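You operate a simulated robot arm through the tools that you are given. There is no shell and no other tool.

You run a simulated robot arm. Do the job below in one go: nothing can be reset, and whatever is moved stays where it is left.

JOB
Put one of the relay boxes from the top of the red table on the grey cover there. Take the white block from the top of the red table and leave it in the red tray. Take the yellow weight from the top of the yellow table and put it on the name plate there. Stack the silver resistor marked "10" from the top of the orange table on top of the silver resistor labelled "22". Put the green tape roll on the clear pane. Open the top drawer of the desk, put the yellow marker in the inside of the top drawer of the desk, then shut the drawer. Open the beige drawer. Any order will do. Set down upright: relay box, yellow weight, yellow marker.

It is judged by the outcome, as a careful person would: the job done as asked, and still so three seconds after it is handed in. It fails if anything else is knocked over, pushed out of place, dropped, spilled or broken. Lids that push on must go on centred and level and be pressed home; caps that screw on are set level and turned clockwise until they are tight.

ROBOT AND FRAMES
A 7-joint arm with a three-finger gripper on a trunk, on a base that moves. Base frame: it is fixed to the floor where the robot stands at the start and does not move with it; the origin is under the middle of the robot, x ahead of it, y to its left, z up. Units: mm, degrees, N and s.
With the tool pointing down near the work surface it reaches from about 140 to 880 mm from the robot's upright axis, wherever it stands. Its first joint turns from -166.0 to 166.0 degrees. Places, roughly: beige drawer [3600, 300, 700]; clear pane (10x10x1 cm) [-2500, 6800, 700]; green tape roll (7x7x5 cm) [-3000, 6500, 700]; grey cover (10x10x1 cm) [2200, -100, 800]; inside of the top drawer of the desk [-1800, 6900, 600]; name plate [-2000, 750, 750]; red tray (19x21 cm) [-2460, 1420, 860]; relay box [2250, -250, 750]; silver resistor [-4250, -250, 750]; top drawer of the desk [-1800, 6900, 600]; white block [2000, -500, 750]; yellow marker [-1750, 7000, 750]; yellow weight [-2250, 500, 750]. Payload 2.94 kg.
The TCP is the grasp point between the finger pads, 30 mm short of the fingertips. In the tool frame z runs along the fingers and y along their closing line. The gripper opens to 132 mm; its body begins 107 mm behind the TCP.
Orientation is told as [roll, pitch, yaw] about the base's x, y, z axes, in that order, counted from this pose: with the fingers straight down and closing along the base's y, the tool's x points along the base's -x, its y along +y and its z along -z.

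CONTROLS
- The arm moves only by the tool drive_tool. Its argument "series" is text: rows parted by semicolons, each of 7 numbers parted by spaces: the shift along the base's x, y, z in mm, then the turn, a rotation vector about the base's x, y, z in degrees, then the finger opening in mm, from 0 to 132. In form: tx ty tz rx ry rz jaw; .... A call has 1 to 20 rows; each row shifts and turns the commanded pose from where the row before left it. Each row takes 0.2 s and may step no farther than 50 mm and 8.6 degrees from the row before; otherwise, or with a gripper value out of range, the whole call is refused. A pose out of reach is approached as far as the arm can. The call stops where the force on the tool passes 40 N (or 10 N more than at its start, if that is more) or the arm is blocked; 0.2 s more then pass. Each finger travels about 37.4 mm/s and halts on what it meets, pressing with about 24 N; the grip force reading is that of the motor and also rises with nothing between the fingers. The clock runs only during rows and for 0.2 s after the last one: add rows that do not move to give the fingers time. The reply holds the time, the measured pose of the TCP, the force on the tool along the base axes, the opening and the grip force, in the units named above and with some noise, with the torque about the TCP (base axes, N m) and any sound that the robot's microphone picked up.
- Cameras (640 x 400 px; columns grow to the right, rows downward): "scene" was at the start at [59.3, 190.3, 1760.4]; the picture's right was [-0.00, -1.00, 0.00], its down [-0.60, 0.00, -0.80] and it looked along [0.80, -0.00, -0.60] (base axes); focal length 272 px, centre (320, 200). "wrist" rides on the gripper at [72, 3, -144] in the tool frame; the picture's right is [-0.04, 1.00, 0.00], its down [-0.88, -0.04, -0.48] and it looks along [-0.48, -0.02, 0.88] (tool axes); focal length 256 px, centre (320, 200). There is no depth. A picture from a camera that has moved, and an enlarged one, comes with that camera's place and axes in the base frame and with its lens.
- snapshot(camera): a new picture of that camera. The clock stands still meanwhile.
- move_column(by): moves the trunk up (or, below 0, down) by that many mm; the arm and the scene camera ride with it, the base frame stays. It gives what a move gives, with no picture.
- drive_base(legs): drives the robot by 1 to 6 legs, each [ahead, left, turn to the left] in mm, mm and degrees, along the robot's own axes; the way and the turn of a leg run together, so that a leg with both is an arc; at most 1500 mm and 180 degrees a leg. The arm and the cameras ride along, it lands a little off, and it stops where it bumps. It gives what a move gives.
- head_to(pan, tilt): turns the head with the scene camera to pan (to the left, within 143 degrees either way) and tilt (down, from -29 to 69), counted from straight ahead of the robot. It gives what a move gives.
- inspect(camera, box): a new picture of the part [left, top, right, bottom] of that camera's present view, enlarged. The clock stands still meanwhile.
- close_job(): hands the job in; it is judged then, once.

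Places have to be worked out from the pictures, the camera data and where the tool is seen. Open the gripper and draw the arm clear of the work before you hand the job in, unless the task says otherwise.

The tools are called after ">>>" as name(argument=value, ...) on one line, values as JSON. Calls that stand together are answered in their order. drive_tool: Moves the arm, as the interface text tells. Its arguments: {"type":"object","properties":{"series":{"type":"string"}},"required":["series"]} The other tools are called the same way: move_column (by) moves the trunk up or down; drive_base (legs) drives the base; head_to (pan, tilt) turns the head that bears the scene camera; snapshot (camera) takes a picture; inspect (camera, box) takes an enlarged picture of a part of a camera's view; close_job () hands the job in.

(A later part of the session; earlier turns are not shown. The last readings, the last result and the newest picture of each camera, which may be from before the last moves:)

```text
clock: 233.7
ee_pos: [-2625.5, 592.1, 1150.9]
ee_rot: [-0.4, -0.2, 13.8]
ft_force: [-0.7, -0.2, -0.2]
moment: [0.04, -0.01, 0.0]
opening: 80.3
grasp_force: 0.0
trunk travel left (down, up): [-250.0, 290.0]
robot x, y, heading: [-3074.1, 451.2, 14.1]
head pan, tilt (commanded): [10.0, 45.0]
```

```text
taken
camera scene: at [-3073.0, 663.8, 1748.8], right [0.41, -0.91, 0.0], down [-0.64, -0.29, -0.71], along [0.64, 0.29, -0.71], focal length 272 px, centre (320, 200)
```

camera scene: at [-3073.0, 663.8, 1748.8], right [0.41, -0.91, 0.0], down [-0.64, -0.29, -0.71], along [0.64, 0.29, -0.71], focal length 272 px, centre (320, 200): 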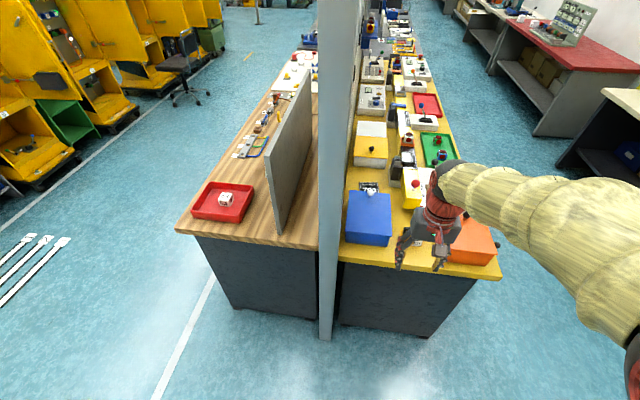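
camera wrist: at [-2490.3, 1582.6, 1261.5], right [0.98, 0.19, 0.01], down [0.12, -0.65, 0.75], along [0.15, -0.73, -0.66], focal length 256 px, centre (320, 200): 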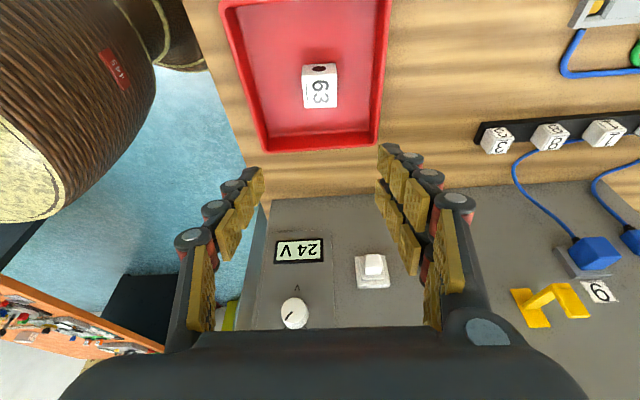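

I move 345 mm ahead and slightly right, which puts the tool above the yellow weight area, and look with the wrist camera.

>>> drive_base(legs=[[345, -60, 0]])

>>> snapshot(camera="wrist")

>>> snapshot(camera="scene")

```text
clock: 236.0
ee_pos: [-2269.3, 617.4, 1152.6]
ee_rot: [-0.4, 0.0, 13.6]
ft_force: [-0.1, 0.6, -0.7]
moment: [-0.02, 0.0, 0.01]
opening: 79.9
grasp_force: 0.0
trunk travel left (down, up): [-250.0, 290.0]
robot x, y, heading: [-2718.1, 477.7, 14.0]
head pan, tilt (commanded): [10.0, 45.0]
```

```text
taken
camera wrist: at [-2340.8, 604.7, 1296.1], right [-0.19, 0.98, -0.01], down [0.86, 0.17, 0.48], along [0.47, 0.09, -0.88], focal length 256 px, centre (320, 200)
```

wrist: 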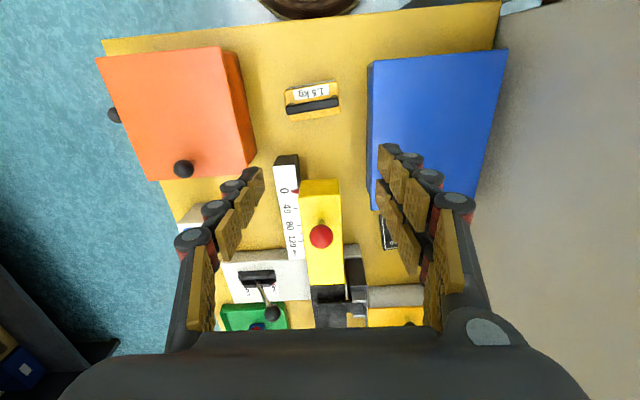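

```text
taken
camera scene: at [-2715.9, 691.4, 1748.8], right [0.41, -0.91, 0.0], down [-0.65, -0.29, -0.71], along [0.65, 0.29, -0.71], focal length 272 px, centre (320, 200)
```

scene: 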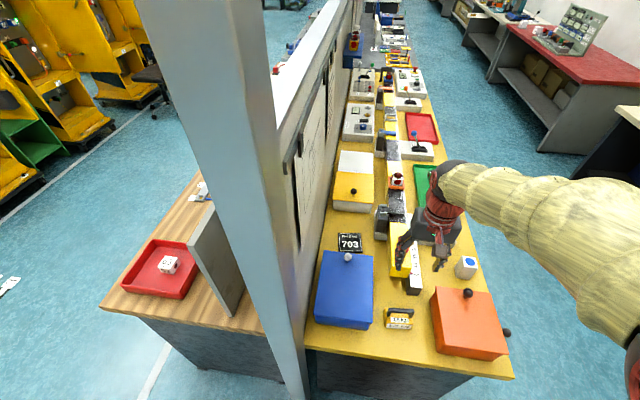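

I see the "1.5 kg" yellow weight with a handle, and the black name plate "703" between the blue and yellow boxes. I zoom in on both.

>>> inspect(camera="scene", box=[310, 220, 450, 345])

>>> inspect(camera="wrist", box=[250, 50, 410, 150])

```text
3.20 times, centred on (380, 282) of scene
camera zoom: at [-2715.9, 691.4, 1748.8], right [0.41, -0.91, 0.0], down [-0.65, -0.29, -0.71], along [0.65, 0.29, -0.71], focal length 869 px, centre (128, -64)
```

zoom: 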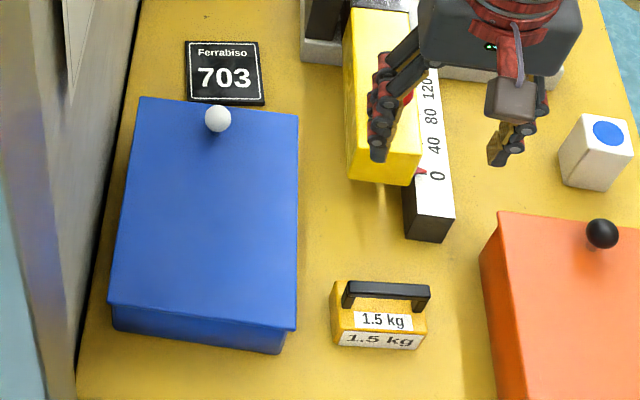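

```text
4.00 times, centred on (330, 100) of wrist
camera zoom: at [-2340.8, 604.7, 1296.1], right [-0.19, 0.98, -0.01], down [0.86, 0.17, 0.48], along [0.47, 0.09, -0.88], focal length 1024 px, centre (280, 600)
```

zoom: 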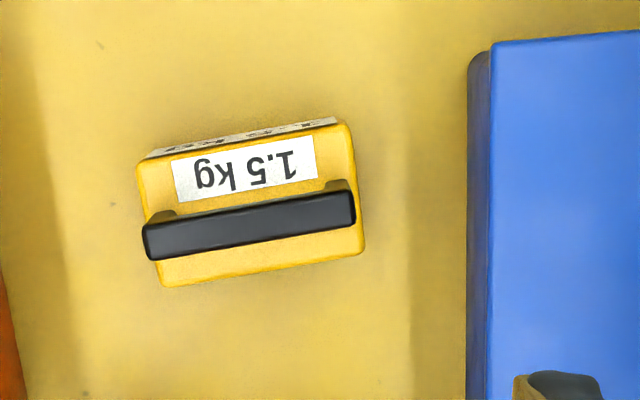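

The weight body is about 88×49 mm with its long side at ~111°, which already matches the plate's orientation. I'll grip it by its two ends: turn yaw to 21°, centre over (-2277.5,605) and descend part-way.

>>> drive_tool(series="-8.2 -12.4 0 0 0 7.4 108; 0 0 -45 0 0 0 108; 0 0 -45 0 0 0 108; 0 0 -45 0 0 0 108; 0 0 -45 0 0 0 108; 0 0 -30 0 0 0 108; 0 0 0 0 0 0 108")

>>> snapshot(camera="wrist")

>>> inspect(camera="scene", box=[310, 220, 480, 345])

```text
clock: 237.6
ee_pos: [-2277.0, 605.7, 941.3]
ee_rot: [-0.4, -0.1, 20.9]
ft_force: [0.3, 0.6, -0.4]
moment: [0.02, -0.01, -0.02]
opening: 108.1
grasp_force: 0.0
trunk travel left (down, up): [-250.0, 290.0]
robot x, y, heading: [-2720.5, 479.9, 14.1]
head pan, tilt (commanded): [10.0, 45.0]
```

```text
taken
camera wrist: at [-2346.4, 584.6, 1086.4], right [-0.32, 0.95, -0.01], down [0.83, 0.28, 0.48], along [0.46, 0.15, -0.88], focal length 256 px, centre (320, 200)
```

wrist: 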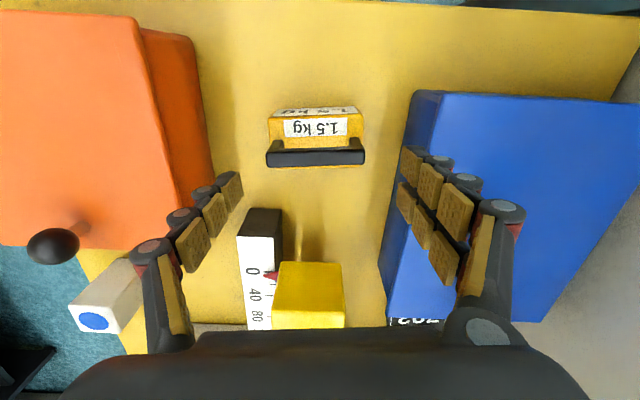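

```text
3.20 times, centred on (395, 282) of scene
camera zoom: at [-2716.3, 691.3, 1748.8], right [0.41, -0.91, 0.0], down [-0.65, -0.29, -0.71], along [0.65, 0.29, -0.71], focal length 869 px, centre (80, -64)
```

zoom: 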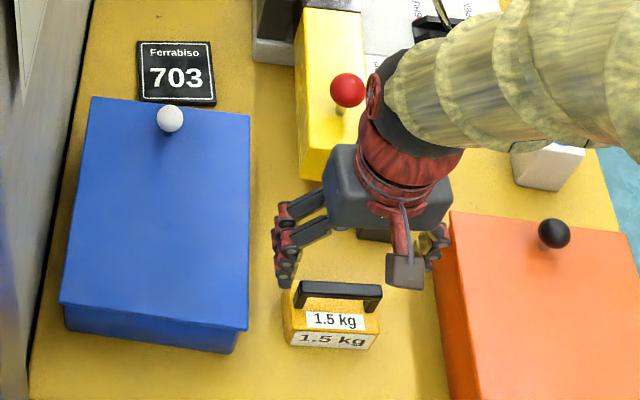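

Aligned with the weight now. I zoom in for an exact fix on its height and position.

>>> inspect(camera="wrist", box=[240, 80, 400, 180])

```text
4.00 times, centred on (320, 130) of wrist
camera zoom: at [-2346.4, 584.6, 1086.4], right [-0.32, 0.95, -0.01], down [0.83, 0.28, 0.48], along [0.46, 0.15, -0.88], focal length 1024 px, centre (320, 480)
```

zoom: 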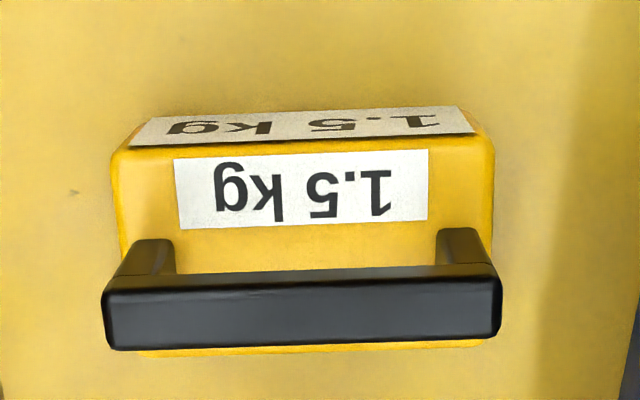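

Table top here is z≈807, the weight's body about 45 mm high, and it is nearly under the tool. I centre and descend to z=842.

>>> drive_tool(series="-2.8 -4.1 0 0 0 0 108; 0 0 -33 0 0 0 108; 0 0 -33 0 0 0 108; 0 0 -33 0 0 0 108; 0 0 0 0 0 0 108")

>>> snapshot(camera="wrist")

```text
clock: 238.8
ee_pos: [-2279.9, 596.6, 841.6]
ee_rot: [-0.4, -0.2, 20.9]
ft_force: [-0.1, 0.0, 0.0]
moment: [0.02, -0.03, -0.01]
opening: 108.1
grasp_force: 0.1
trunk travel left (down, up): [-250.0, 290.0]
robot x, y, heading: [-2717.3, 484.0, 14.1]
head pan, tilt (commanded): [10.0, 45.0]
```

```text
taken
camera wrist: at [-2348.6, 575.9, 986.9], right [-0.32, 0.95, -0.01], down [0.83, 0.28, 0.48], along [0.46, 0.15, -0.88], focal length 256 px, centre (320, 200)
```

wrist: 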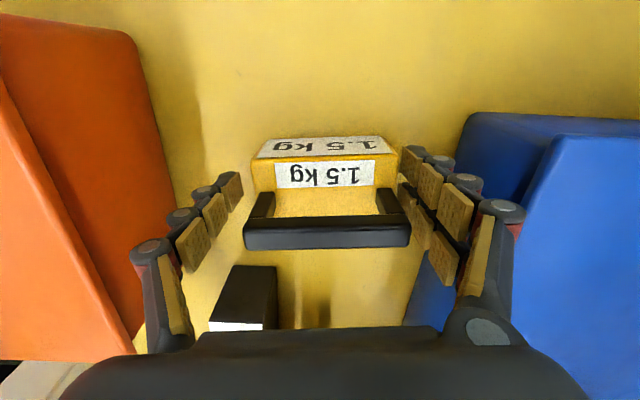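

The weight's ends are centred between the fingers. I close on it.

>>> drive_tool(series="0 0 0 0 0 0 70; 0 0 0 0 0 0 70; 0 0 0 0 0 0 70; 0 0 0 0 0 0 70; 0 0 0 0 0 0 70; 0 0 0 0 0 0 70")

>>> snapshot(camera="wrist")

```text
clock: 240.2
ee_pos: [-2279.2, 598.4, 843.4]
ee_rot: [-0.4, -0.2, 20.9]
ft_force: [-3.1, 7.2, 4.7]
moment: [0.4, 0.31, -0.06]
opening: 89.6
grasp_force: 23.7
trunk travel left (down, up): [-250.0, 290.0]
robot x, y, heading: [-2714.9, 480.3, 14.1]
head pan, tilt (commanded): [10.0, 45.0]
```

```text
taken
camera wrist: at [-2349.0, 576.3, 987.4], right [-0.32, 0.95, -0.01], down [0.83, 0.28, 0.48], along [0.46, 0.15, -0.88], focal length 256 px, centre (320, 200)
```

wrist: 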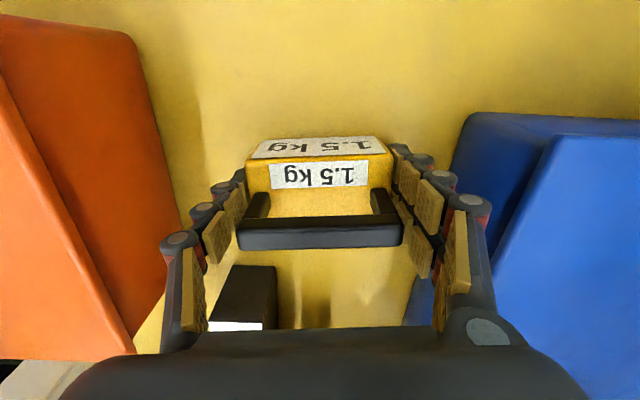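

Gripped at 89.6 mm. I lift slowly and check that it holds.

>>> drive_tool(series="0 0 5 0 0 0 70; 0 0 15 0 0 0 70; 0 0 30 0 0 0 70; 0 0 40 0 0 0 70; 0 0 0 0 0 0 70")

>>> snapshot(camera="wrist")

```text
clock: 241.4
ee_pos: [-2282.3, 597.0, 931.3]
ee_rot: [-0.3, -0.2, 21.0]
ft_force: [-0.2, -1.1, -14.3]
moment: [0.0, 0.03, 0.01]
opening: 89.7
grasp_force: 24.1
trunk travel left (down, up): [-250.0, 290.0]
robot x, y, heading: [-2716.5, 477.6, 14.1]
head pan, tilt (commanded): [10.0, 45.0]
```

```text
taken
camera wrist: at [-2351.1, 576.7, 1076.8], right [-0.32, 0.95, -0.01], down [0.83, 0.28, 0.48], along [0.45, 0.15, -0.88], focal length 256 px, centre (320, 200)
```

wrist: 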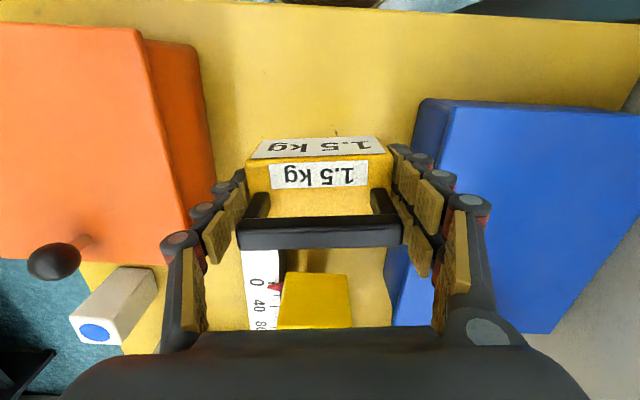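

It holds firmly (-14.3 N). I raise it above the boxes and carry it past the plate so that the wrist camera looks straight down on the plate.

>>> drive_tool(series="0 0 40 0 0 0 70; 0 0 40 0 0 0 70; 0 0 40 0 0 0 70; 33.7 31.1 0 0 0 0 70; 33.7 31.1 0 0 0 0 70; 33.7 31.1 0 0 0 0 70; 33.7 31.1 0 0 0 0 70; 33.7 31.1 0 0 0 0 70; 33.7 31.1 0 0 0 0 70; 33.7 31.1 0 0 0 0 70; 33.7 31.1 0 0 0 0 70; 33.7 31.1 0 0 0 0 70; 0 0 0 0 0 0 70; 0 0 0 0 0 0 70")

>>> snapshot(camera="wrist")

>>> snapshot(camera="scene")

```text
clock: 244.4
ee_pos: [-1978.5, 881.0, 1049.6]
ee_rot: [-0.3, 0.0, 20.9]
ft_force: [0.1, 0.1, -15.6]
moment: [-0.02, 0.01, 0.04]
opening: 89.6
grasp_force: 24.0
trunk travel left (down, up): [-250.0, 290.0]
robot x, y, heading: [-2715.7, 480.8, 14.1]
head pan, tilt (commanded): [10.0, 45.0]
```

```text
taken
camera wrist: at [-2047.2, 859.6, 1194.3], right [-0.32, 0.95, -0.01], down [0.83, 0.28, 0.48], along [0.45, 0.15, -0.88], focal length 256 px, centre (320, 200)
```

wrist: 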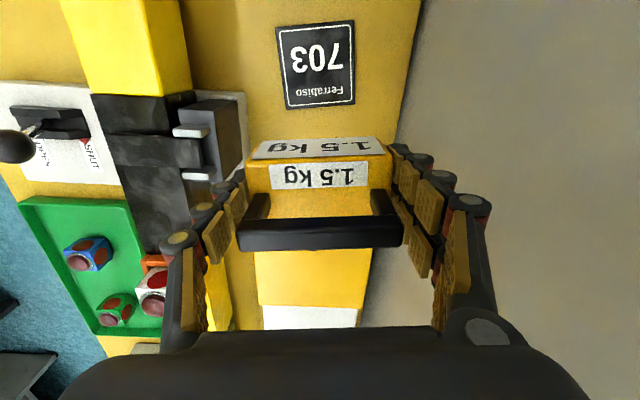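

```text
taken
camera scene: at [-2714.5, 692.4, 1748.6], right [0.41, -0.91, 0.0], down [-0.65, -0.29, -0.71], along [0.64, 0.29, -0.71], focal length 272 px, centre (320, 200)
```

scene: 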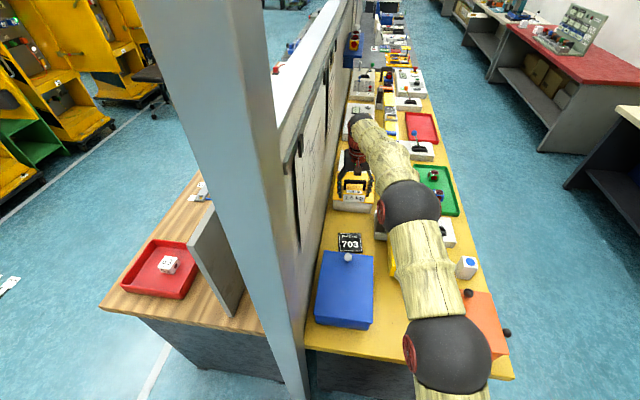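

The plate is right under the camera. I zoom in to get its centre and angle.

>>> inspect(camera="wrist", box=[240, 0, 400, 130])

```text
3.08 times, centred on (320, 65) of wrist
camera zoom: at [-2047.2, 859.6, 1194.3], right [-0.32, 0.95, -0.01], down [0.83, 0.28, 0.48], along [0.45, 0.15, -0.88], focal length 788 px, centre (320, 615)
```

zoom: 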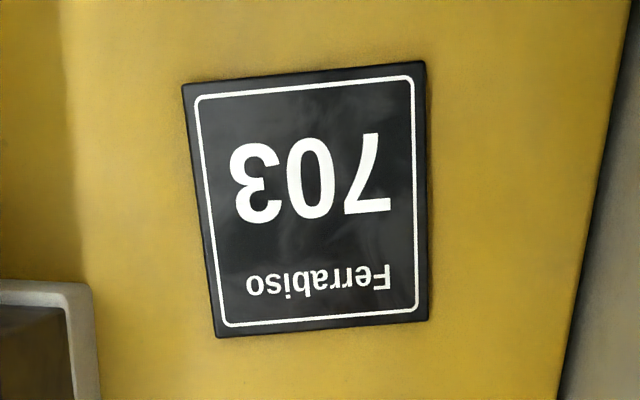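

The plate centre is 63 mm behind the tool along its x-axis and turned 2.4°. I move back over it, align and descend to just above contact.

>>> drive_tool(series="-29.5 -11.1 0 0 0 1.2 70; -29.6 -11.1 0 0 0 1.2 70; 0 0 -45 0 0 0 70; 0 0 -45 0 0 0 70; 0 0 -45 0 0 0 70; 0 0 -40 0 0 0 70; 0 0 -15 0 0 0 70; 0 0 0 0 0 0 70; 0 0 0 0 0 0 70")

>>> snapshot(camera="wrist")

>>> inspect(camera="scene", box=[310, 190, 450, 300])

```text
clock: 246.4
ee_pos: [-2039.7, 857.0, 863.7]
ee_rot: [-0.3, -0.1, 23.3]
ft_force: [0.1, 0.3, -14.7]
moment: [-0.02, 0.03, -0.01]
opening: 89.9
grasp_force: 24.2
trunk travel left (down, up): [-250.0, 290.0]
robot x, y, heading: [-2716.9, 478.6, 14.4]
head pan, tilt (commanded): [10.0, 45.0]
```

```text
taken
camera wrist: at [-2106.8, 832.8, 1008.0], right [-0.36, 0.93, -0.01], down [0.82, 0.32, 0.48], along [0.45, 0.16, -0.88], focal length 256 px, centre (320, 200)
```

wrist: 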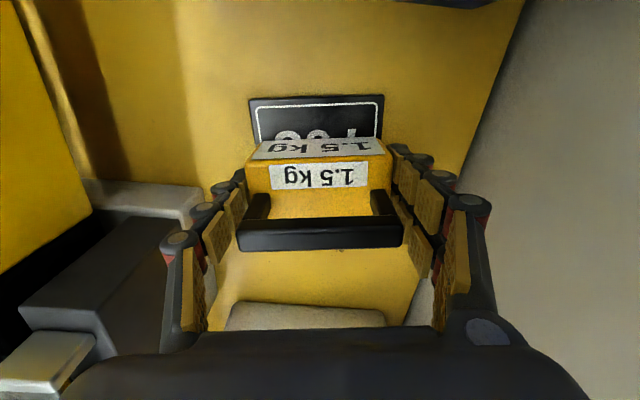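

```text
3.64 times, centred on (380, 245) of scene
camera zoom: at [-2714.8, 692.3, 1748.6], right [0.41, -0.91, 0.0], down [-0.65, -0.29, -0.71], along [0.64, 0.29, -0.71], focal length 988 px, centre (102, 36)
```

zoom: 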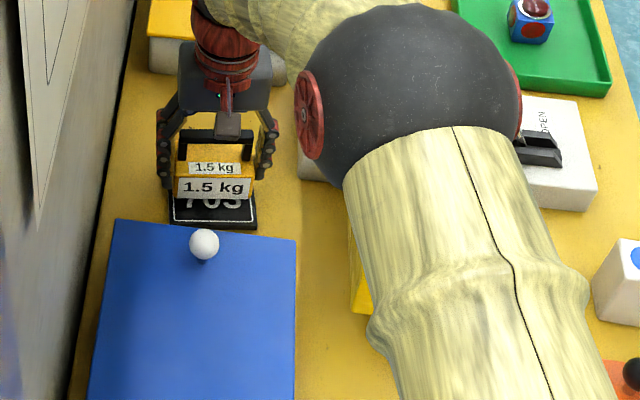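

The weight is right over the plate. I lower in small steps until contact.

>>> drive_tool(series="0 0 -6 0 0 0 70; 0 0 -3 0 0 0 70; 0 0 -2 0 0 0 70; 0 0 0 0 0 0 70")

```text
clock: 247.4
ee_pos: [-2036.2, 858.0, 853.3]
ee_rot: [-0.4, -0.4, 23.3]
ft_force: [-2.3, -0.3, -2.5]
moment: [-0.51, -0.03, 0.0]
opening: 89.9
grasp_force: 23.7
trunk travel left (down, up): [-250.0, 290.0]
robot x, y, heading: [-2718.2, 483.1, 13.8]
head pan, tilt (commanded): [10.0, 45.0]
```

The plate now carries most of the weight. I go down one more millimetre, open the fingers gradually, and rise.

>>> drive_tool(series="0 0 -1 0 0 0 70; 0 0 0 0 0 0 88; 0 0 0 0 0 0 94; 0 0 0 0 0 0 100; 0 0 0 0 0 0 108; 0 0 0 0 0 0 108; 0 0 15 0 0 0 108; 0 0 35 0 0 0 108; 0 0 45 0 0 0 108; 0 0 45 0 0 0 108; 0 0 45 0 0 0 108; 0 0 0 0 0 0 108")

>>> snapshot(camera="wrist")

>>> inspect(camera="scene", box=[310, 190, 450, 300])

```text
clock: 250.0
ee_pos: [-2037.1, 860.4, 1035.3]
ee_rot: [-0.4, -0.1, 23.3]
ft_force: [0.4, 0.4, -0.3]
moment: [0.01, 0.0, 0.01]
opening: 108.1
grasp_force: 0.1
trunk travel left (down, up): [-250.0, 290.0]
robot x, y, heading: [-2716.3, 480.0, 14.2]
head pan, tilt (commanded): [10.0, 45.0]
```

```text
taken
camera wrist: at [-2105.4, 836.7, 1179.9], right [-0.36, 0.93, -0.01], down [0.82, 0.32, 0.48], along [0.45, 0.17, -0.88], focal length 256 px, centre (320, 200)
```

wrist: 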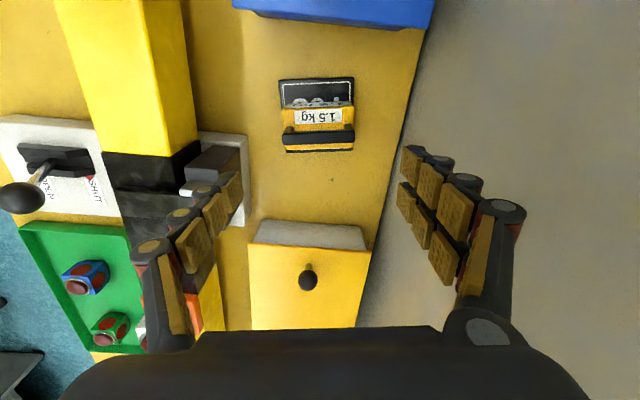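

```text
3.64 times, centred on (380, 245) of scene
camera zoom: at [-2716.2, 691.6, 1748.7], right [0.41, -0.91, 0.0], down [-0.65, -0.29, -0.71], along [0.65, 0.29, -0.71], focal length 988 px, centre (102, 36)
```

zoom: 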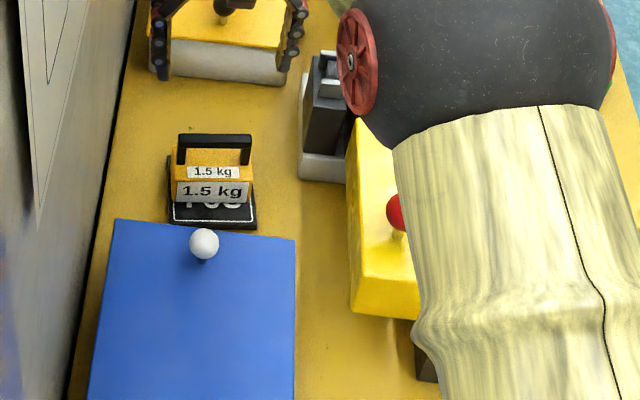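

I zoom in to verify that the weight stands fully on the plate.

>>> inspect(camera="wrist", box=[250, 60, 390, 170])

```text
3.64 times, centred on (320, 115) of wrist
camera zoom: at [-2105.4, 836.7, 1179.9], right [-0.36, 0.93, -0.01], down [0.82, 0.32, 0.48], along [0.45, 0.17, -0.88], focal length 931 px, centre (320, 509)
```

zoom: 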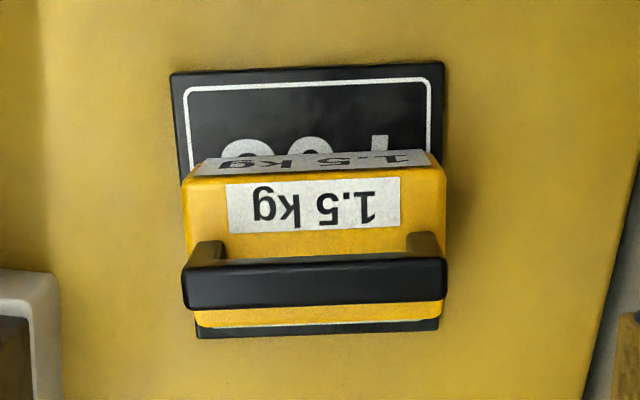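

The weight stands upright on the plate. I retract the arm, back away from the yellow table and turn toward the orange table.

>>> drive_tool(series="0 0 40 0 0 0 80; -29 -31.3 10 0 0 -1.2 80; -29 -31.3 10 0 0 -1.2 80; -29 -31.3 10 0 0 -1.2 80; -29 -31.3 10 0 0 -1.2 80; -29 -31.3 10 0 0 -1.2 80; -29 -31.3 10 0 0 -1.2 80; -29 -31.3 10 0 0 -1.2 80; -29 -31.3 5 0 0 -0.8 80; 0 0 0 0 0 0 80")

>>> drive_base(legs=[[-400, 0, 0], [0, -600, 0], [0, 0, 180]])

>>> head_to(pan=0, tilt=35)

>>> snapshot(camera="scene")

```text
clock: 252.2
ee_pos: [-2269.2, 607.4, 1151.5]
ee_rot: [-0.4, -0.2, 14.1]
ft_force: [-0.3, 0.1, 0.4]
moment: [0.1, 0.0, 0.02]
opening: 80.2
grasp_force: 0.1
trunk travel left (down, up): [-250.0, 290.0]
robot x, y, heading: [-2715.7, 477.7, 14.0]
head pan, tilt (commanded): [10.0, 45.0]
```

```text
clock: 265.1
ee_pos: [-3406.8, -322.4, 1152.1]
ee_rot: [-0.3, -0.2, -165.7]
ft_force: [0.3, 1.1, -0.4]
moment: [0.04, -0.02, 0.0]
opening: 79.8
grasp_force: 0.1
trunk travel left (down, up): [-250.0, 290.0]
robot x, y, heading: [-2960.0, -194.1, -165.9]
head pan, tilt (commanded): [10.0, 45.0]
```

```text
clock: 265.8
ee_pos: [-3406.6, -321.5, 1152.4]
ee_rot: [-0.4, -0.2, -165.6]
ft_force: [-0.3, 0.0, -0.1]
moment: [-0.02, 0.02, 0.03]
opening: 80.3
grasp_force: 0.0
trunk travel left (down, up): [-250.0, 290.0]
robot x, y, heading: [-2960.2, -195.8, -165.8]
head pan, tilt (commanded): [0.0, 35.0]
```

```text
taken
camera scene: at [-2966.6, -392.0, 1763.6], right [-0.25, 0.97, 0.0], down [0.56, 0.14, -0.82], along [-0.79, -0.2, -0.57], focal length 272 px, centre (320, 200)
```

scene: 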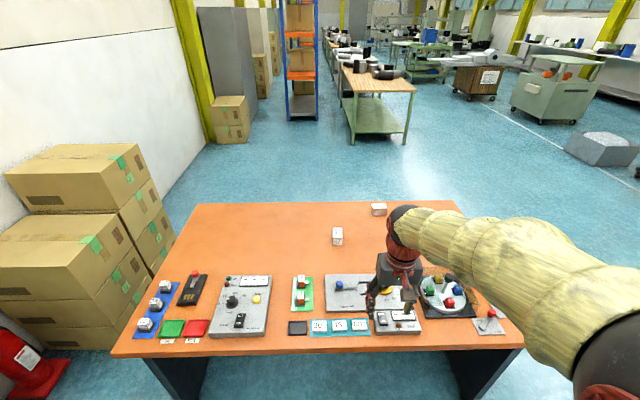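

On the orange table I see two light boxes further back. I zoom in to read their labels.

>>> inspect(camera="scene", box=[300, 190, 440, 280])

>>> inspect(camera="scene", box=[100, 190, 340, 360])

>>> inspect(camera="scene", box=[300, 260, 540, 360])

```text
4.44 times, centred on (370, 235) of scene
camera zoom: at [-2966.6, -392.0, 1763.6], right [-0.25, 0.97, 0.0], down [0.56, 0.14, -0.82], along [-0.79, -0.2, -0.57], focal length 1207 px, centre (98, 44)
```

zoom: 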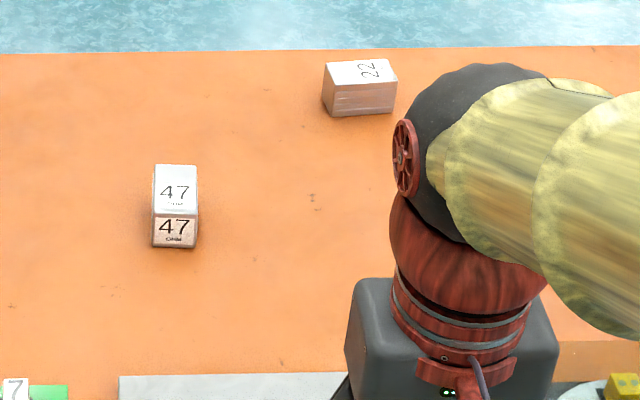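

```text
2.35 times, centred on (220, 275) of scene
camera zoom: at [-2966.6, -392.0, 1763.6], right [-0.25, 0.97, 0.0], down [0.56, 0.14, -0.82], along [-0.79, -0.2, -0.57], focal length 639 px, centre (555, 24)
```

zoom: 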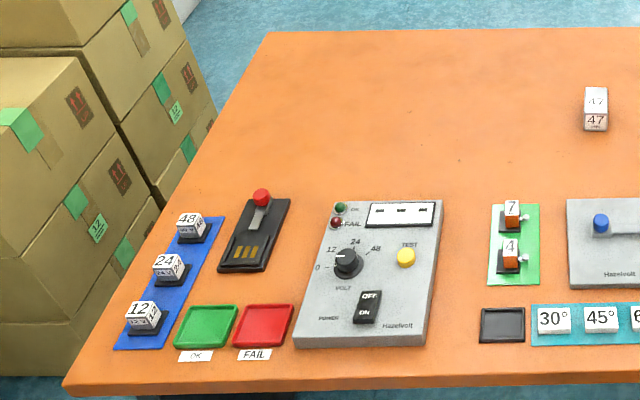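

```text
2.67 times, centred on (420, 310) of scene
camera zoom: at [-2966.6, -392.0, 1763.6], right [-0.25, 0.97, 0.0], down [0.56, 0.14, -0.82], along [-0.79, -0.2, -0.57], focal length 724 px, centre (53, -93)
```

zoom: 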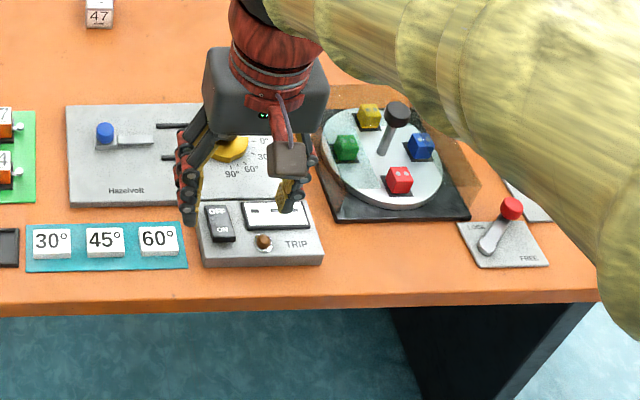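

The "22" and "47" boxes are near the table's far edge and "10" is hidden behind the arm. I'll go around the table's right end to its far side.

>>> drive_base(legs=[[0, -1000, 0], [1450, 0, 0], [450, 0, 0]])

>>> head_to(pan=90, tilt=30)

>>> snapshot(camera="scene")

```text
clock: 280.1
ee_pos: [-5511.5, 205.6, 1151.8]
ee_rot: [-0.4, -0.2, -166.5]
ft_force: [0.1, -0.4, -0.3]
moment: [-0.04, -0.02, -0.01]
opening: 79.9
grasp_force: 0.0
trunk travel left (down, up): [-250.0, 290.0]
robot x, y, heading: [-5057.8, 332.8, -166.5]
head pan, tilt (commanded): [0.0, 35.0]
```

```text
clock: 281.8
ee_pos: [-5510.6, 206.0, 1151.4]
ee_rot: [-0.5, -0.2, -166.5]
ft_force: [-0.2, -0.6, -0.3]
moment: [0.01, 0.01, -0.02]
opening: 80.1
grasp_force: 0.1
trunk travel left (down, up): [-250.0, 290.0]
robot x, y, heading: [-5062.0, 334.8, -166.4]
head pan, tilt (commanded): [90.0, 30.0]
```

```text
taken
camera scene: at [-4964.6, 63.7, 1771.4], right [-0.97, -0.23, 0.0], down [-0.12, 0.49, -0.87], along [0.2, -0.84, -0.5], focal length 272 px, centre (320, 200)
```

scene: 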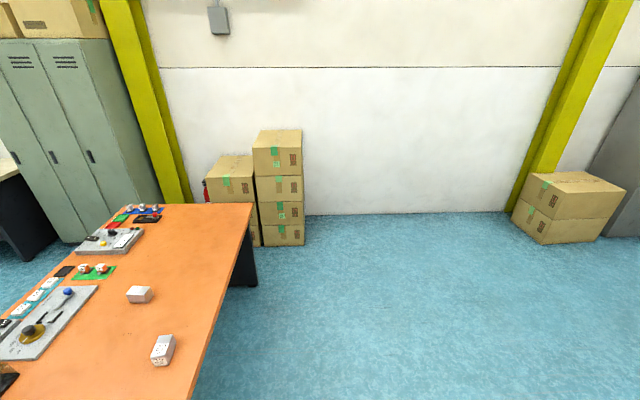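

Clear floor on this side. I turn round to face the table and slide along it.

>>> drive_base(legs=[[0, 0, 180], [0, -560, 0]])

>>> head_to(pan=0, tilt=45)

>>> snapshot(camera="scene")

>>> snapshot(camera="wrist")

```text
clock: 292.4
ee_pos: [-4466.4, -72.2, 1150.5]
ee_rot: [-0.3, -0.2, 15.7]
ft_force: [-0.2, -0.3, 0.7]
moment: [0.03, 0.0, -0.03]
opening: 80.1
grasp_force: 0.0
trunk travel left (down, up): [-250.0, 290.0]
robot x, y, heading: [-4908.2, -209.6, 15.7]
head pan, tilt (commanded): [90.0, 30.0]
```

```text
clock: 294.1
ee_pos: [-4466.7, -71.1, 1152.3]
ee_rot: [-0.4, -0.2, 15.7]
ft_force: [0.0, -0.7, 0.3]
moment: [0.01, 0.01, 0.01]
opening: 79.8
grasp_force: 0.0
trunk travel left (down, up): [-250.0, 290.0]
robot x, y, heading: [-4913.3, -212.5, 15.4]
head pan, tilt (commanded): [0.0, 45.0]
```

```text
taken
camera scene: at [-4910.5, -15.1, 1748.8], right [0.27, -0.96, 0.0], down [-0.68, -0.19, -0.71], along [0.68, 0.19, -0.71], focal length 272 px, centre (320, 200)
```

scene: 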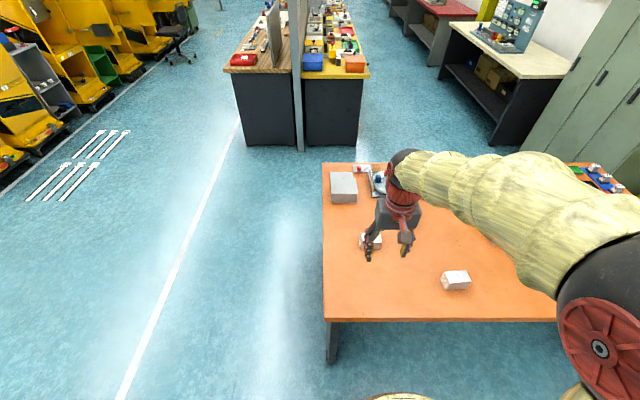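

```text
taken
camera wrist: at [-4537.0, -87.4, 1296.3], right [-0.23, 0.97, -0.01], down [0.85, 0.2, 0.48], along [0.47, 0.1, -0.88], focal length 256 px, centre (320, 200)
```

wrist: 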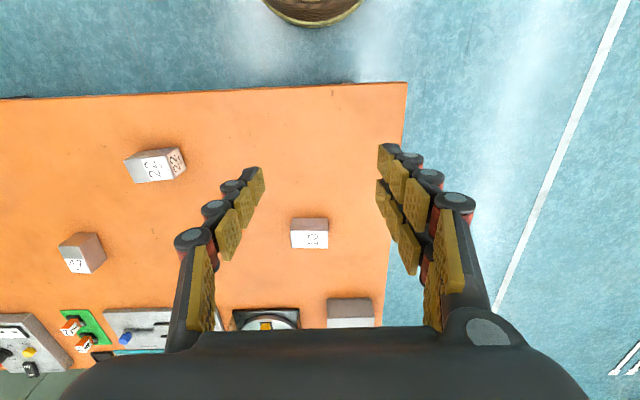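

All three resistors are visible: "22" at left, another in the middle and "47". I zoom in on each.

>>> inspect(camera="wrist", box=[250, 190, 370, 270])

>>> inspect(camera="wrist", box=[90, 120, 230, 210])

```text
5.00 times, centred on (310, 230) of wrist
camera zoom: at [-4537.0, -87.4, 1296.3], right [-0.23, 0.97, -0.01], down [0.85, 0.2, 0.48], along [0.47, 0.1, -0.88], focal length 1280 px, centre (370, 50)
```

zoom: 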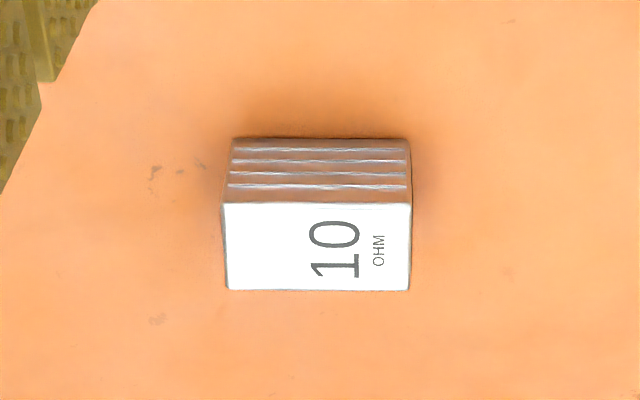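

```text
4.44 times, centred on (160, 165) of wrist
camera zoom: at [-4537.0, -87.4, 1296.3], right [-0.23, 0.97, -0.01], down [0.85, 0.2, 0.48], along [0.47, 0.1, -0.88], focal length 1138 px, centre (1031, 356)
```

zoom: 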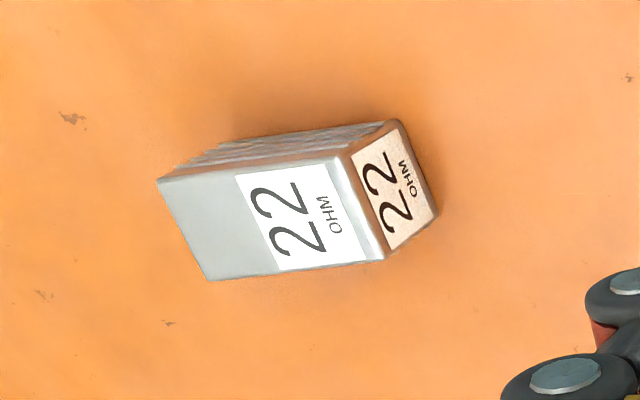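

The middle one is "10 OHM" at about (-4200,-32), the left one "22 OHM" at about (-4290,-355); each is roughly 80×46×51 mm. I move above the "10" and look again to triangulate.

>>> drive_tool(series="38 5.6 -27 0 0 -0.43 110; 38 5.6 -27 0 0 -0.43 110; 38 5.6 -27 0 0 -0.43 110; 38 5.6 -27 0 0 -0.43 110; 38 5.6 -27 0 0 -0.43 110; 38 5.6 -27 0 0 -0.43 110; 38 5.6 -27 0 0 -0.43 110; 0 0 0 0 0 0 110; 0 0 0 0 0 0 110")

>>> snapshot(camera="wrist")

>>> inspect(camera="wrist", box=[250, 70, 390, 180])

```text
clock: 296.1
ee_pos: [-4199.5, -33.1, 965.1]
ee_rot: [-0.4, -0.2, 12.7]
ft_force: [0.2, 0.5, 1.2]
moment: [-0.01, -0.04, 0.03]
opening: 109.7
grasp_force: 0.0
trunk travel left (down, up): [-250.0, 290.0]
robot x, y, heading: [-4913.1, -214.2, 15.9]
head pan, tilt (commanded): [0.0, 45.0]
```

```text
taken
camera wrist: at [-4271.5, -44.7, 1108.8], right [-0.18, 0.98, -0.01], down [0.86, 0.16, 0.48], along [0.47, 0.08, -0.88], focal length 256 px, centre (320, 200)
```

wrist: 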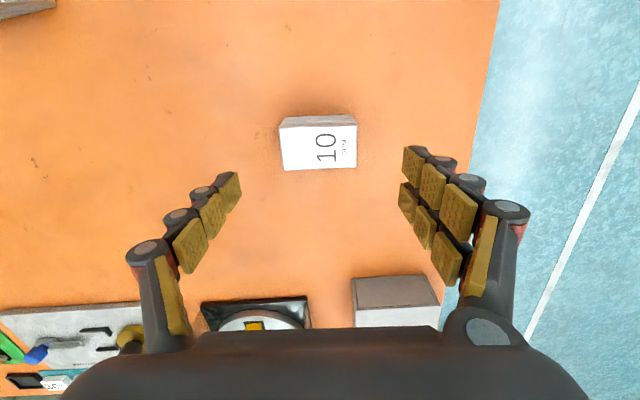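

```text
3.64 times, centred on (320, 125) of wrist
camera zoom: at [-4271.5, -44.7, 1108.8], right [-0.18, 0.98, -0.01], down [0.86, 0.16, 0.48], along [0.47, 0.08, -0.88], focal length 931 px, centre (320, 473)
```

zoom: 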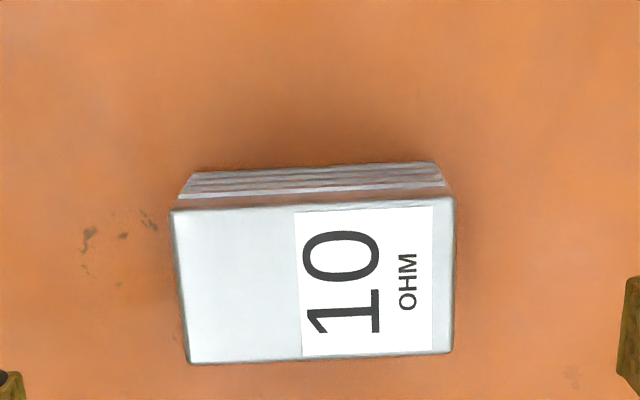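

The "10" top is at z≈840 and the table at ≈788; it lies 11 mm ahead of the tool. I centre and descend to grasp height 826.

>>> drive_tool(series="11 1 0 0 0 0 110; 0 0 -45 0 0 0 110; 0 0 -45 0 0 0 110; 0 0 -30 0 0 0 110; 0 0 -19 0 0 0 110; 0 0 0 0 0 0 110")

>>> snapshot(camera="wrist")

```text
clock: 297.5
ee_pos: [-4188.4, -34.0, 823.3]
ee_rot: [-0.4, -0.2, 12.6]
ft_force: [0.4, -0.1, -0.3]
moment: [0.0, 0.01, -0.01]
opening: 110.0
grasp_force: 0.0
trunk travel left (down, up): [-250.0, 290.0]
robot x, y, heading: [-4910.1, -212.2, 15.4]
head pan, tilt (commanded): [0.0, 45.0]
```

```text
taken
camera wrist: at [-4259.5, -44.0, 968.0], right [-0.18, 0.98, -0.01], down [0.86, 0.16, 0.48], along [0.47, 0.08, -0.88], focal length 256 px, centre (320, 200)
```

wrist: 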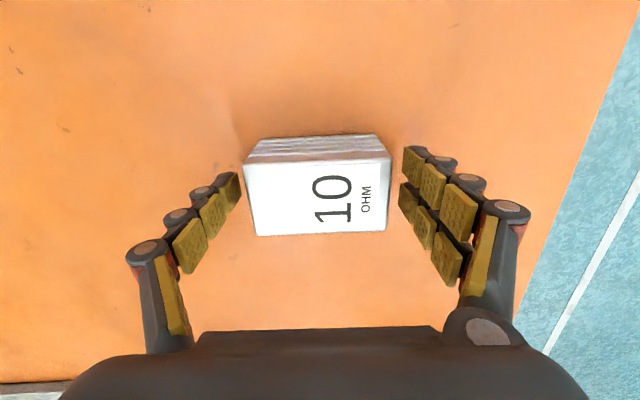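

It is well placed between the fingers; I close.

>>> drive_tool(series="0 0 0 0 0 0 62; 0 0 0 0 0 0 62; 0 0 0 0 0 0 62; 0 0 0 0 0 0 62; 0 0 0 0 0 0 62; 0 0 0 0 0 0 62; 0 0 0 0 0 0 62")

>>> snapshot(camera="wrist")

```text
clock: 299.1
ee_pos: [-4189.4, -32.1, 824.7]
ee_rot: [-0.4, -0.2, 12.8]
ft_force: [0.3, -1.2, 1.3]
moment: [-0.12, 0.03, 0.08]
opening: 84.5
grasp_force: 24.2
trunk travel left (down, up): [-250.0, 290.0]
robot x, y, heading: [-4914.4, -211.9, 15.6]
head pan, tilt (commanded): [0.0, 45.0]
```

```text
taken
camera wrist: at [-4259.6, -44.1, 968.3], right [-0.18, 0.98, -0.01], down [0.86, 0.16, 0.48], along [0.47, 0.08, -0.88], focal length 256 px, centre (320, 200)
```

wrist: 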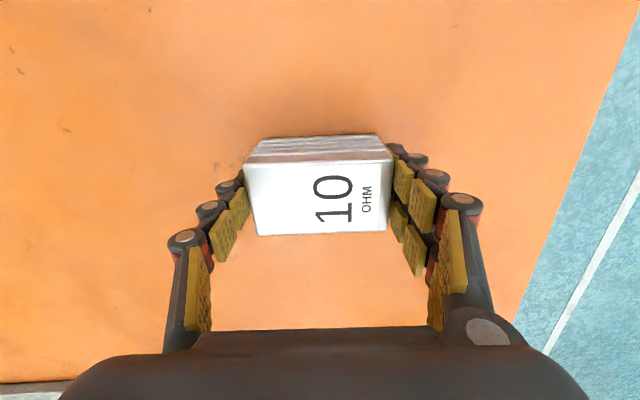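

Gripped at 84.5 mm. I lift it and carry it toward the "22" so the wrist camera looks straight down on it, turning yaw to match (about +7°).

>>> drive_tool(series="0 0 20 0 0 0 62; 0 0 45 0 0 0 62; 0 0 45 0 0 0 62; 0 0 45 0 0 0 62; 0 0 20 0 0 0 62; -4.4 -43.9 0 0 0 1 62; -4.4 -43.9 0 0 0 1 62; -4.4 -43.9 0 0 0 1 62; -4.4 -43.9 0 0 0 1 62; -4.4 -43.9 0 0 0 1 62; -4.4 -43.9 0 0 0 1 62; -4.4 -43.9 0 0 0 1 62; 0 0 0 0 0 0 62; 0 0 0 0 0 0 62")

>>> snapshot(camera="wrist")

>>> inspect(camera="wrist", box=[240, 0, 400, 130])

```text
clock: 302.1
ee_pos: [-4220.2, -337.7, 997.7]
ee_rot: [-0.3, 0.0, 19.7]
ft_force: [-1.2, 0.3, -3.0]
moment: [-0.01, -0.01, -0.01]
opening: 84.7
grasp_force: 24.0
trunk travel left (down, up): [-250.0, 290.0]
robot x, y, heading: [-4908.2, -211.2, 15.6]
head pan, tilt (commanded): [0.0, 45.0]
```

```text
taken
camera wrist: at [-4289.9, -358.4, 1141.5], right [-0.3, 0.96, -0.01], down [0.84, 0.26, 0.48], along [0.46, 0.14, -0.88], focal length 256 px, centre (320, 200)
```

wrist: 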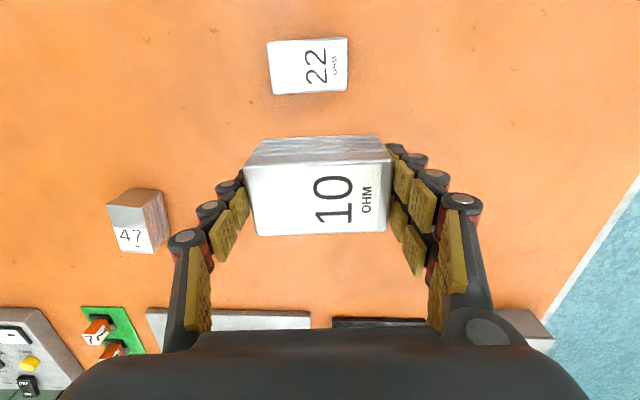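

```text
3.08 times, centred on (320, 65) of wrist
camera zoom: at [-4289.9, -358.4, 1141.5], right [-0.3, 0.96, -0.01], down [0.84, 0.26, 0.48], along [0.46, 0.14, -0.88], focal length 788 px, centre (320, 615)
```

zoom: 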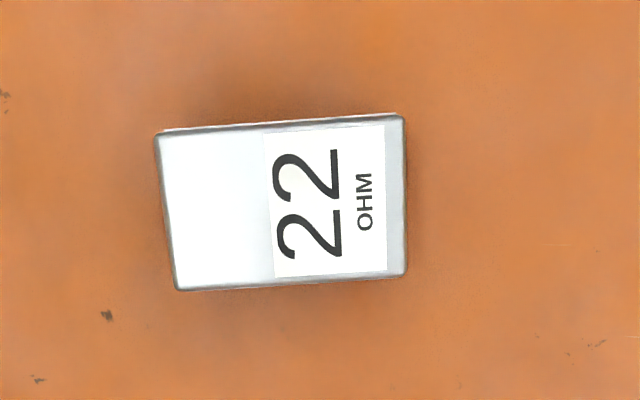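

The "22" is 84.5×50 mm, its centre 66 mm behind and 9 mm to the side of the tool, turned 1°. Accounting for the held box's 5 mm offset, I move over it and descend to just above contact.

>>> drive_tool(series="-31.9 -16.1 0 0 0 0.5 62; -31.9 -16.1 0 0 0 0.5 62; 0 0 -40 0 0 0 62; 0 0 -40 0 0 0 62; 0 0 -22 0 0 0 62; 0 0 0 0 0 0 62; 0 0 0 0 0 0 62")

>>> snapshot(camera="wrist")

>>> head_to(pan=-20, tilt=45)

>>> snapshot(camera="scene")

```text
clock: 303.7
ee_pos: [-4286.4, -372.5, 895.2]
ee_rot: [-0.2, -0.2, 20.8]
ft_force: [-0.3, -0.8, -3.5]
moment: [0.02, 0.02, -0.01]
opening: 84.6
grasp_force: 23.9
trunk travel left (down, up): [-250.0, 290.0]
robot x, y, heading: [-4910.9, -213.4, 15.5]
head pan, tilt (commanded): [0.0, 45.0]
```

```text
taken
camera wrist: at [-4354.6, -393.4, 1039.1], right [-0.31, 0.95, -0.01], down [0.83, 0.28, 0.48], along [0.46, 0.14, -0.88], focal length 256 px, centre (320, 200)
```

wrist: 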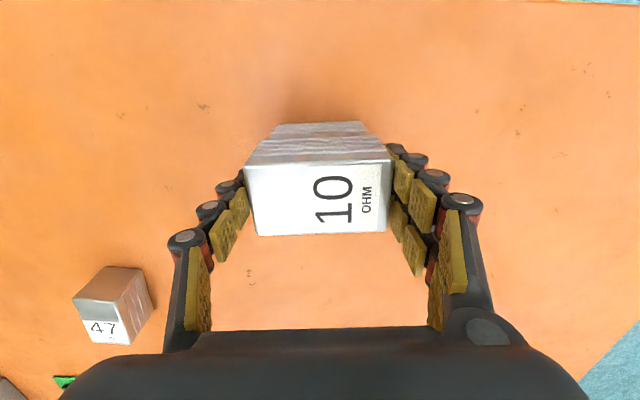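

```text
clock: 304.5
ee_pos: [-4285.4, -372.2, 895.5]
ee_rot: [-0.2, -0.2, 20.7]
ft_force: [1.0, 0.1, -3.0]
moment: [0.01, 0.0, 0.03]
opening: 84.6
grasp_force: 24.0
trunk travel left (down, up): [-250.0, 290.0]
robot x, y, heading: [-4912.2, -210.9, 15.5]
head pan, tilt (commanded): [-20.0, 45.0]
```

```text
taken
camera scene: at [-4907.2, -43.4, 1748.8], right [-0.08, -1.0, 0.0], down [-0.71, 0.05, -0.71], along [0.7, -0.05, -0.71], focal length 272 px, centre (320, 200)
```

scene: 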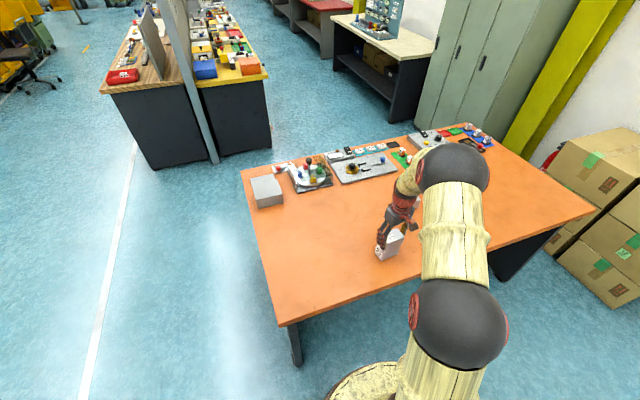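

I zoom in on both views to check the vertical alignment of the two boxes.

>>> inspect(camera="wrist", box=[220, 100, 420, 240])

>>> inspect(camera="scene", box=[350, 200, 450, 275])

```text
2.86 times, centred on (320, 170) of wrist
camera zoom: at [-4354.4, -393.4, 1039.1], right [-0.31, 0.95, -0.01], down [0.83, 0.28, 0.48], along [0.46, 0.14, -0.88], focal length 731 px, centre (320, 286)
```

zoom: 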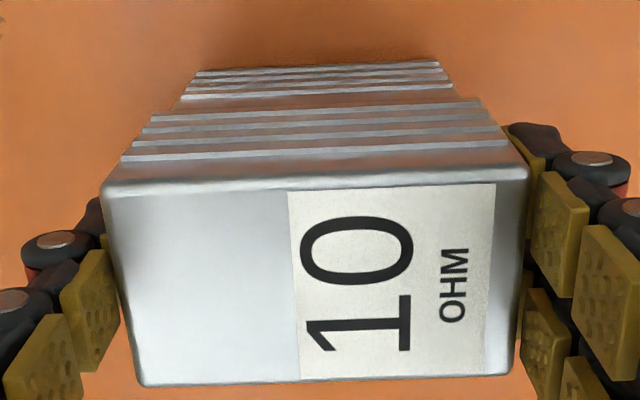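

```text
5.33 times, centred on (400, 238) of scene
camera zoom: at [-4907.2, -43.4, 1748.8], right [-0.08, -1.0, 0.0], down [-0.71, 0.05, -0.71], along [0.7, -0.05, -0.71], focal length 1449 px, centre (-107, 0)
```

zoom: 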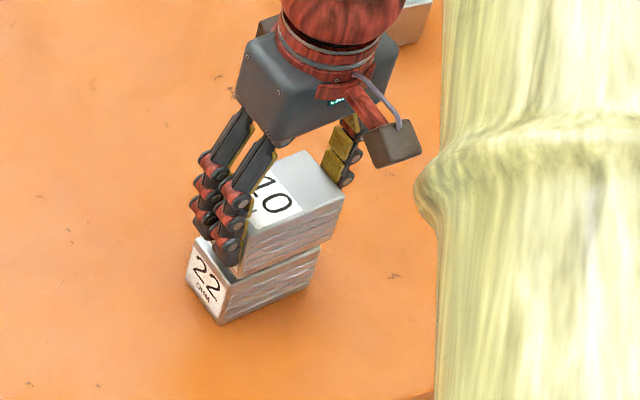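

Both boxes line up within a couple of millimetres. I lower the "10" onto the "22" gently.

>>> drive_tool(series="0 0 -8 0 0 0 62; 0 0 -4 0 0 0 62; 0 0 -2 0 0 0 62; 0 0 0 0 0 0 62")

```text
clock: 305.5
ee_pos: [-4284.4, -372.4, 881.2]
ee_rot: [-0.3, -0.2, 20.7]
ft_force: [-0.2, -0.4, -3.5]
moment: [0.01, -0.01, -0.03]
opening: 84.6
grasp_force: 24.4
trunk travel left (down, up): [-250.0, 290.0]
robot x, y, heading: [-4910.4, -214.9, 15.6]
head pan, tilt (commanded): [-20.0, 45.0]
```

No contact yet (still -3.5 N). I continue in small steps.

>>> drive_tool(series="0 0 -2 0 0 0 62; 0 0 -1.5 0 0 0 62; 0 0 0 0 0 0 62")

>>> drive_tool(series="0 0 -1.5 0 0 0 62; 0 0 0 0 0 0 62")

```text
clock: 306.3
ee_pos: [-4283.9, -372.0, 878.5]
ee_rot: [-0.4, -0.2, 20.7]
ft_force: [-0.6, 1.2, 1.4]
moment: [0.02, 0.1, -0.01]
opening: 84.6
grasp_force: 23.7
trunk travel left (down, up): [-250.0, 290.0]
robot x, y, heading: [-4911.5, -209.7, 15.4]
head pan, tilt (commanded): [-20.0, 45.0]
```

```text
clock: 306.9
ee_pos: [-4284.2, -372.3, 879.6]
ee_rot: [-0.4, -0.3, 20.7]
ft_force: [-2.2, 1.9, 14.2]
moment: [0.06, 0.24, 0.05]
opening: 84.7
grasp_force: 24.5
trunk travel left (down, up): [-250.0, 290.0]
robot x, y, heading: [-4914.4, -214.1, 15.6]
head pan, tilt (commanded): [-20.0, 45.0]
```

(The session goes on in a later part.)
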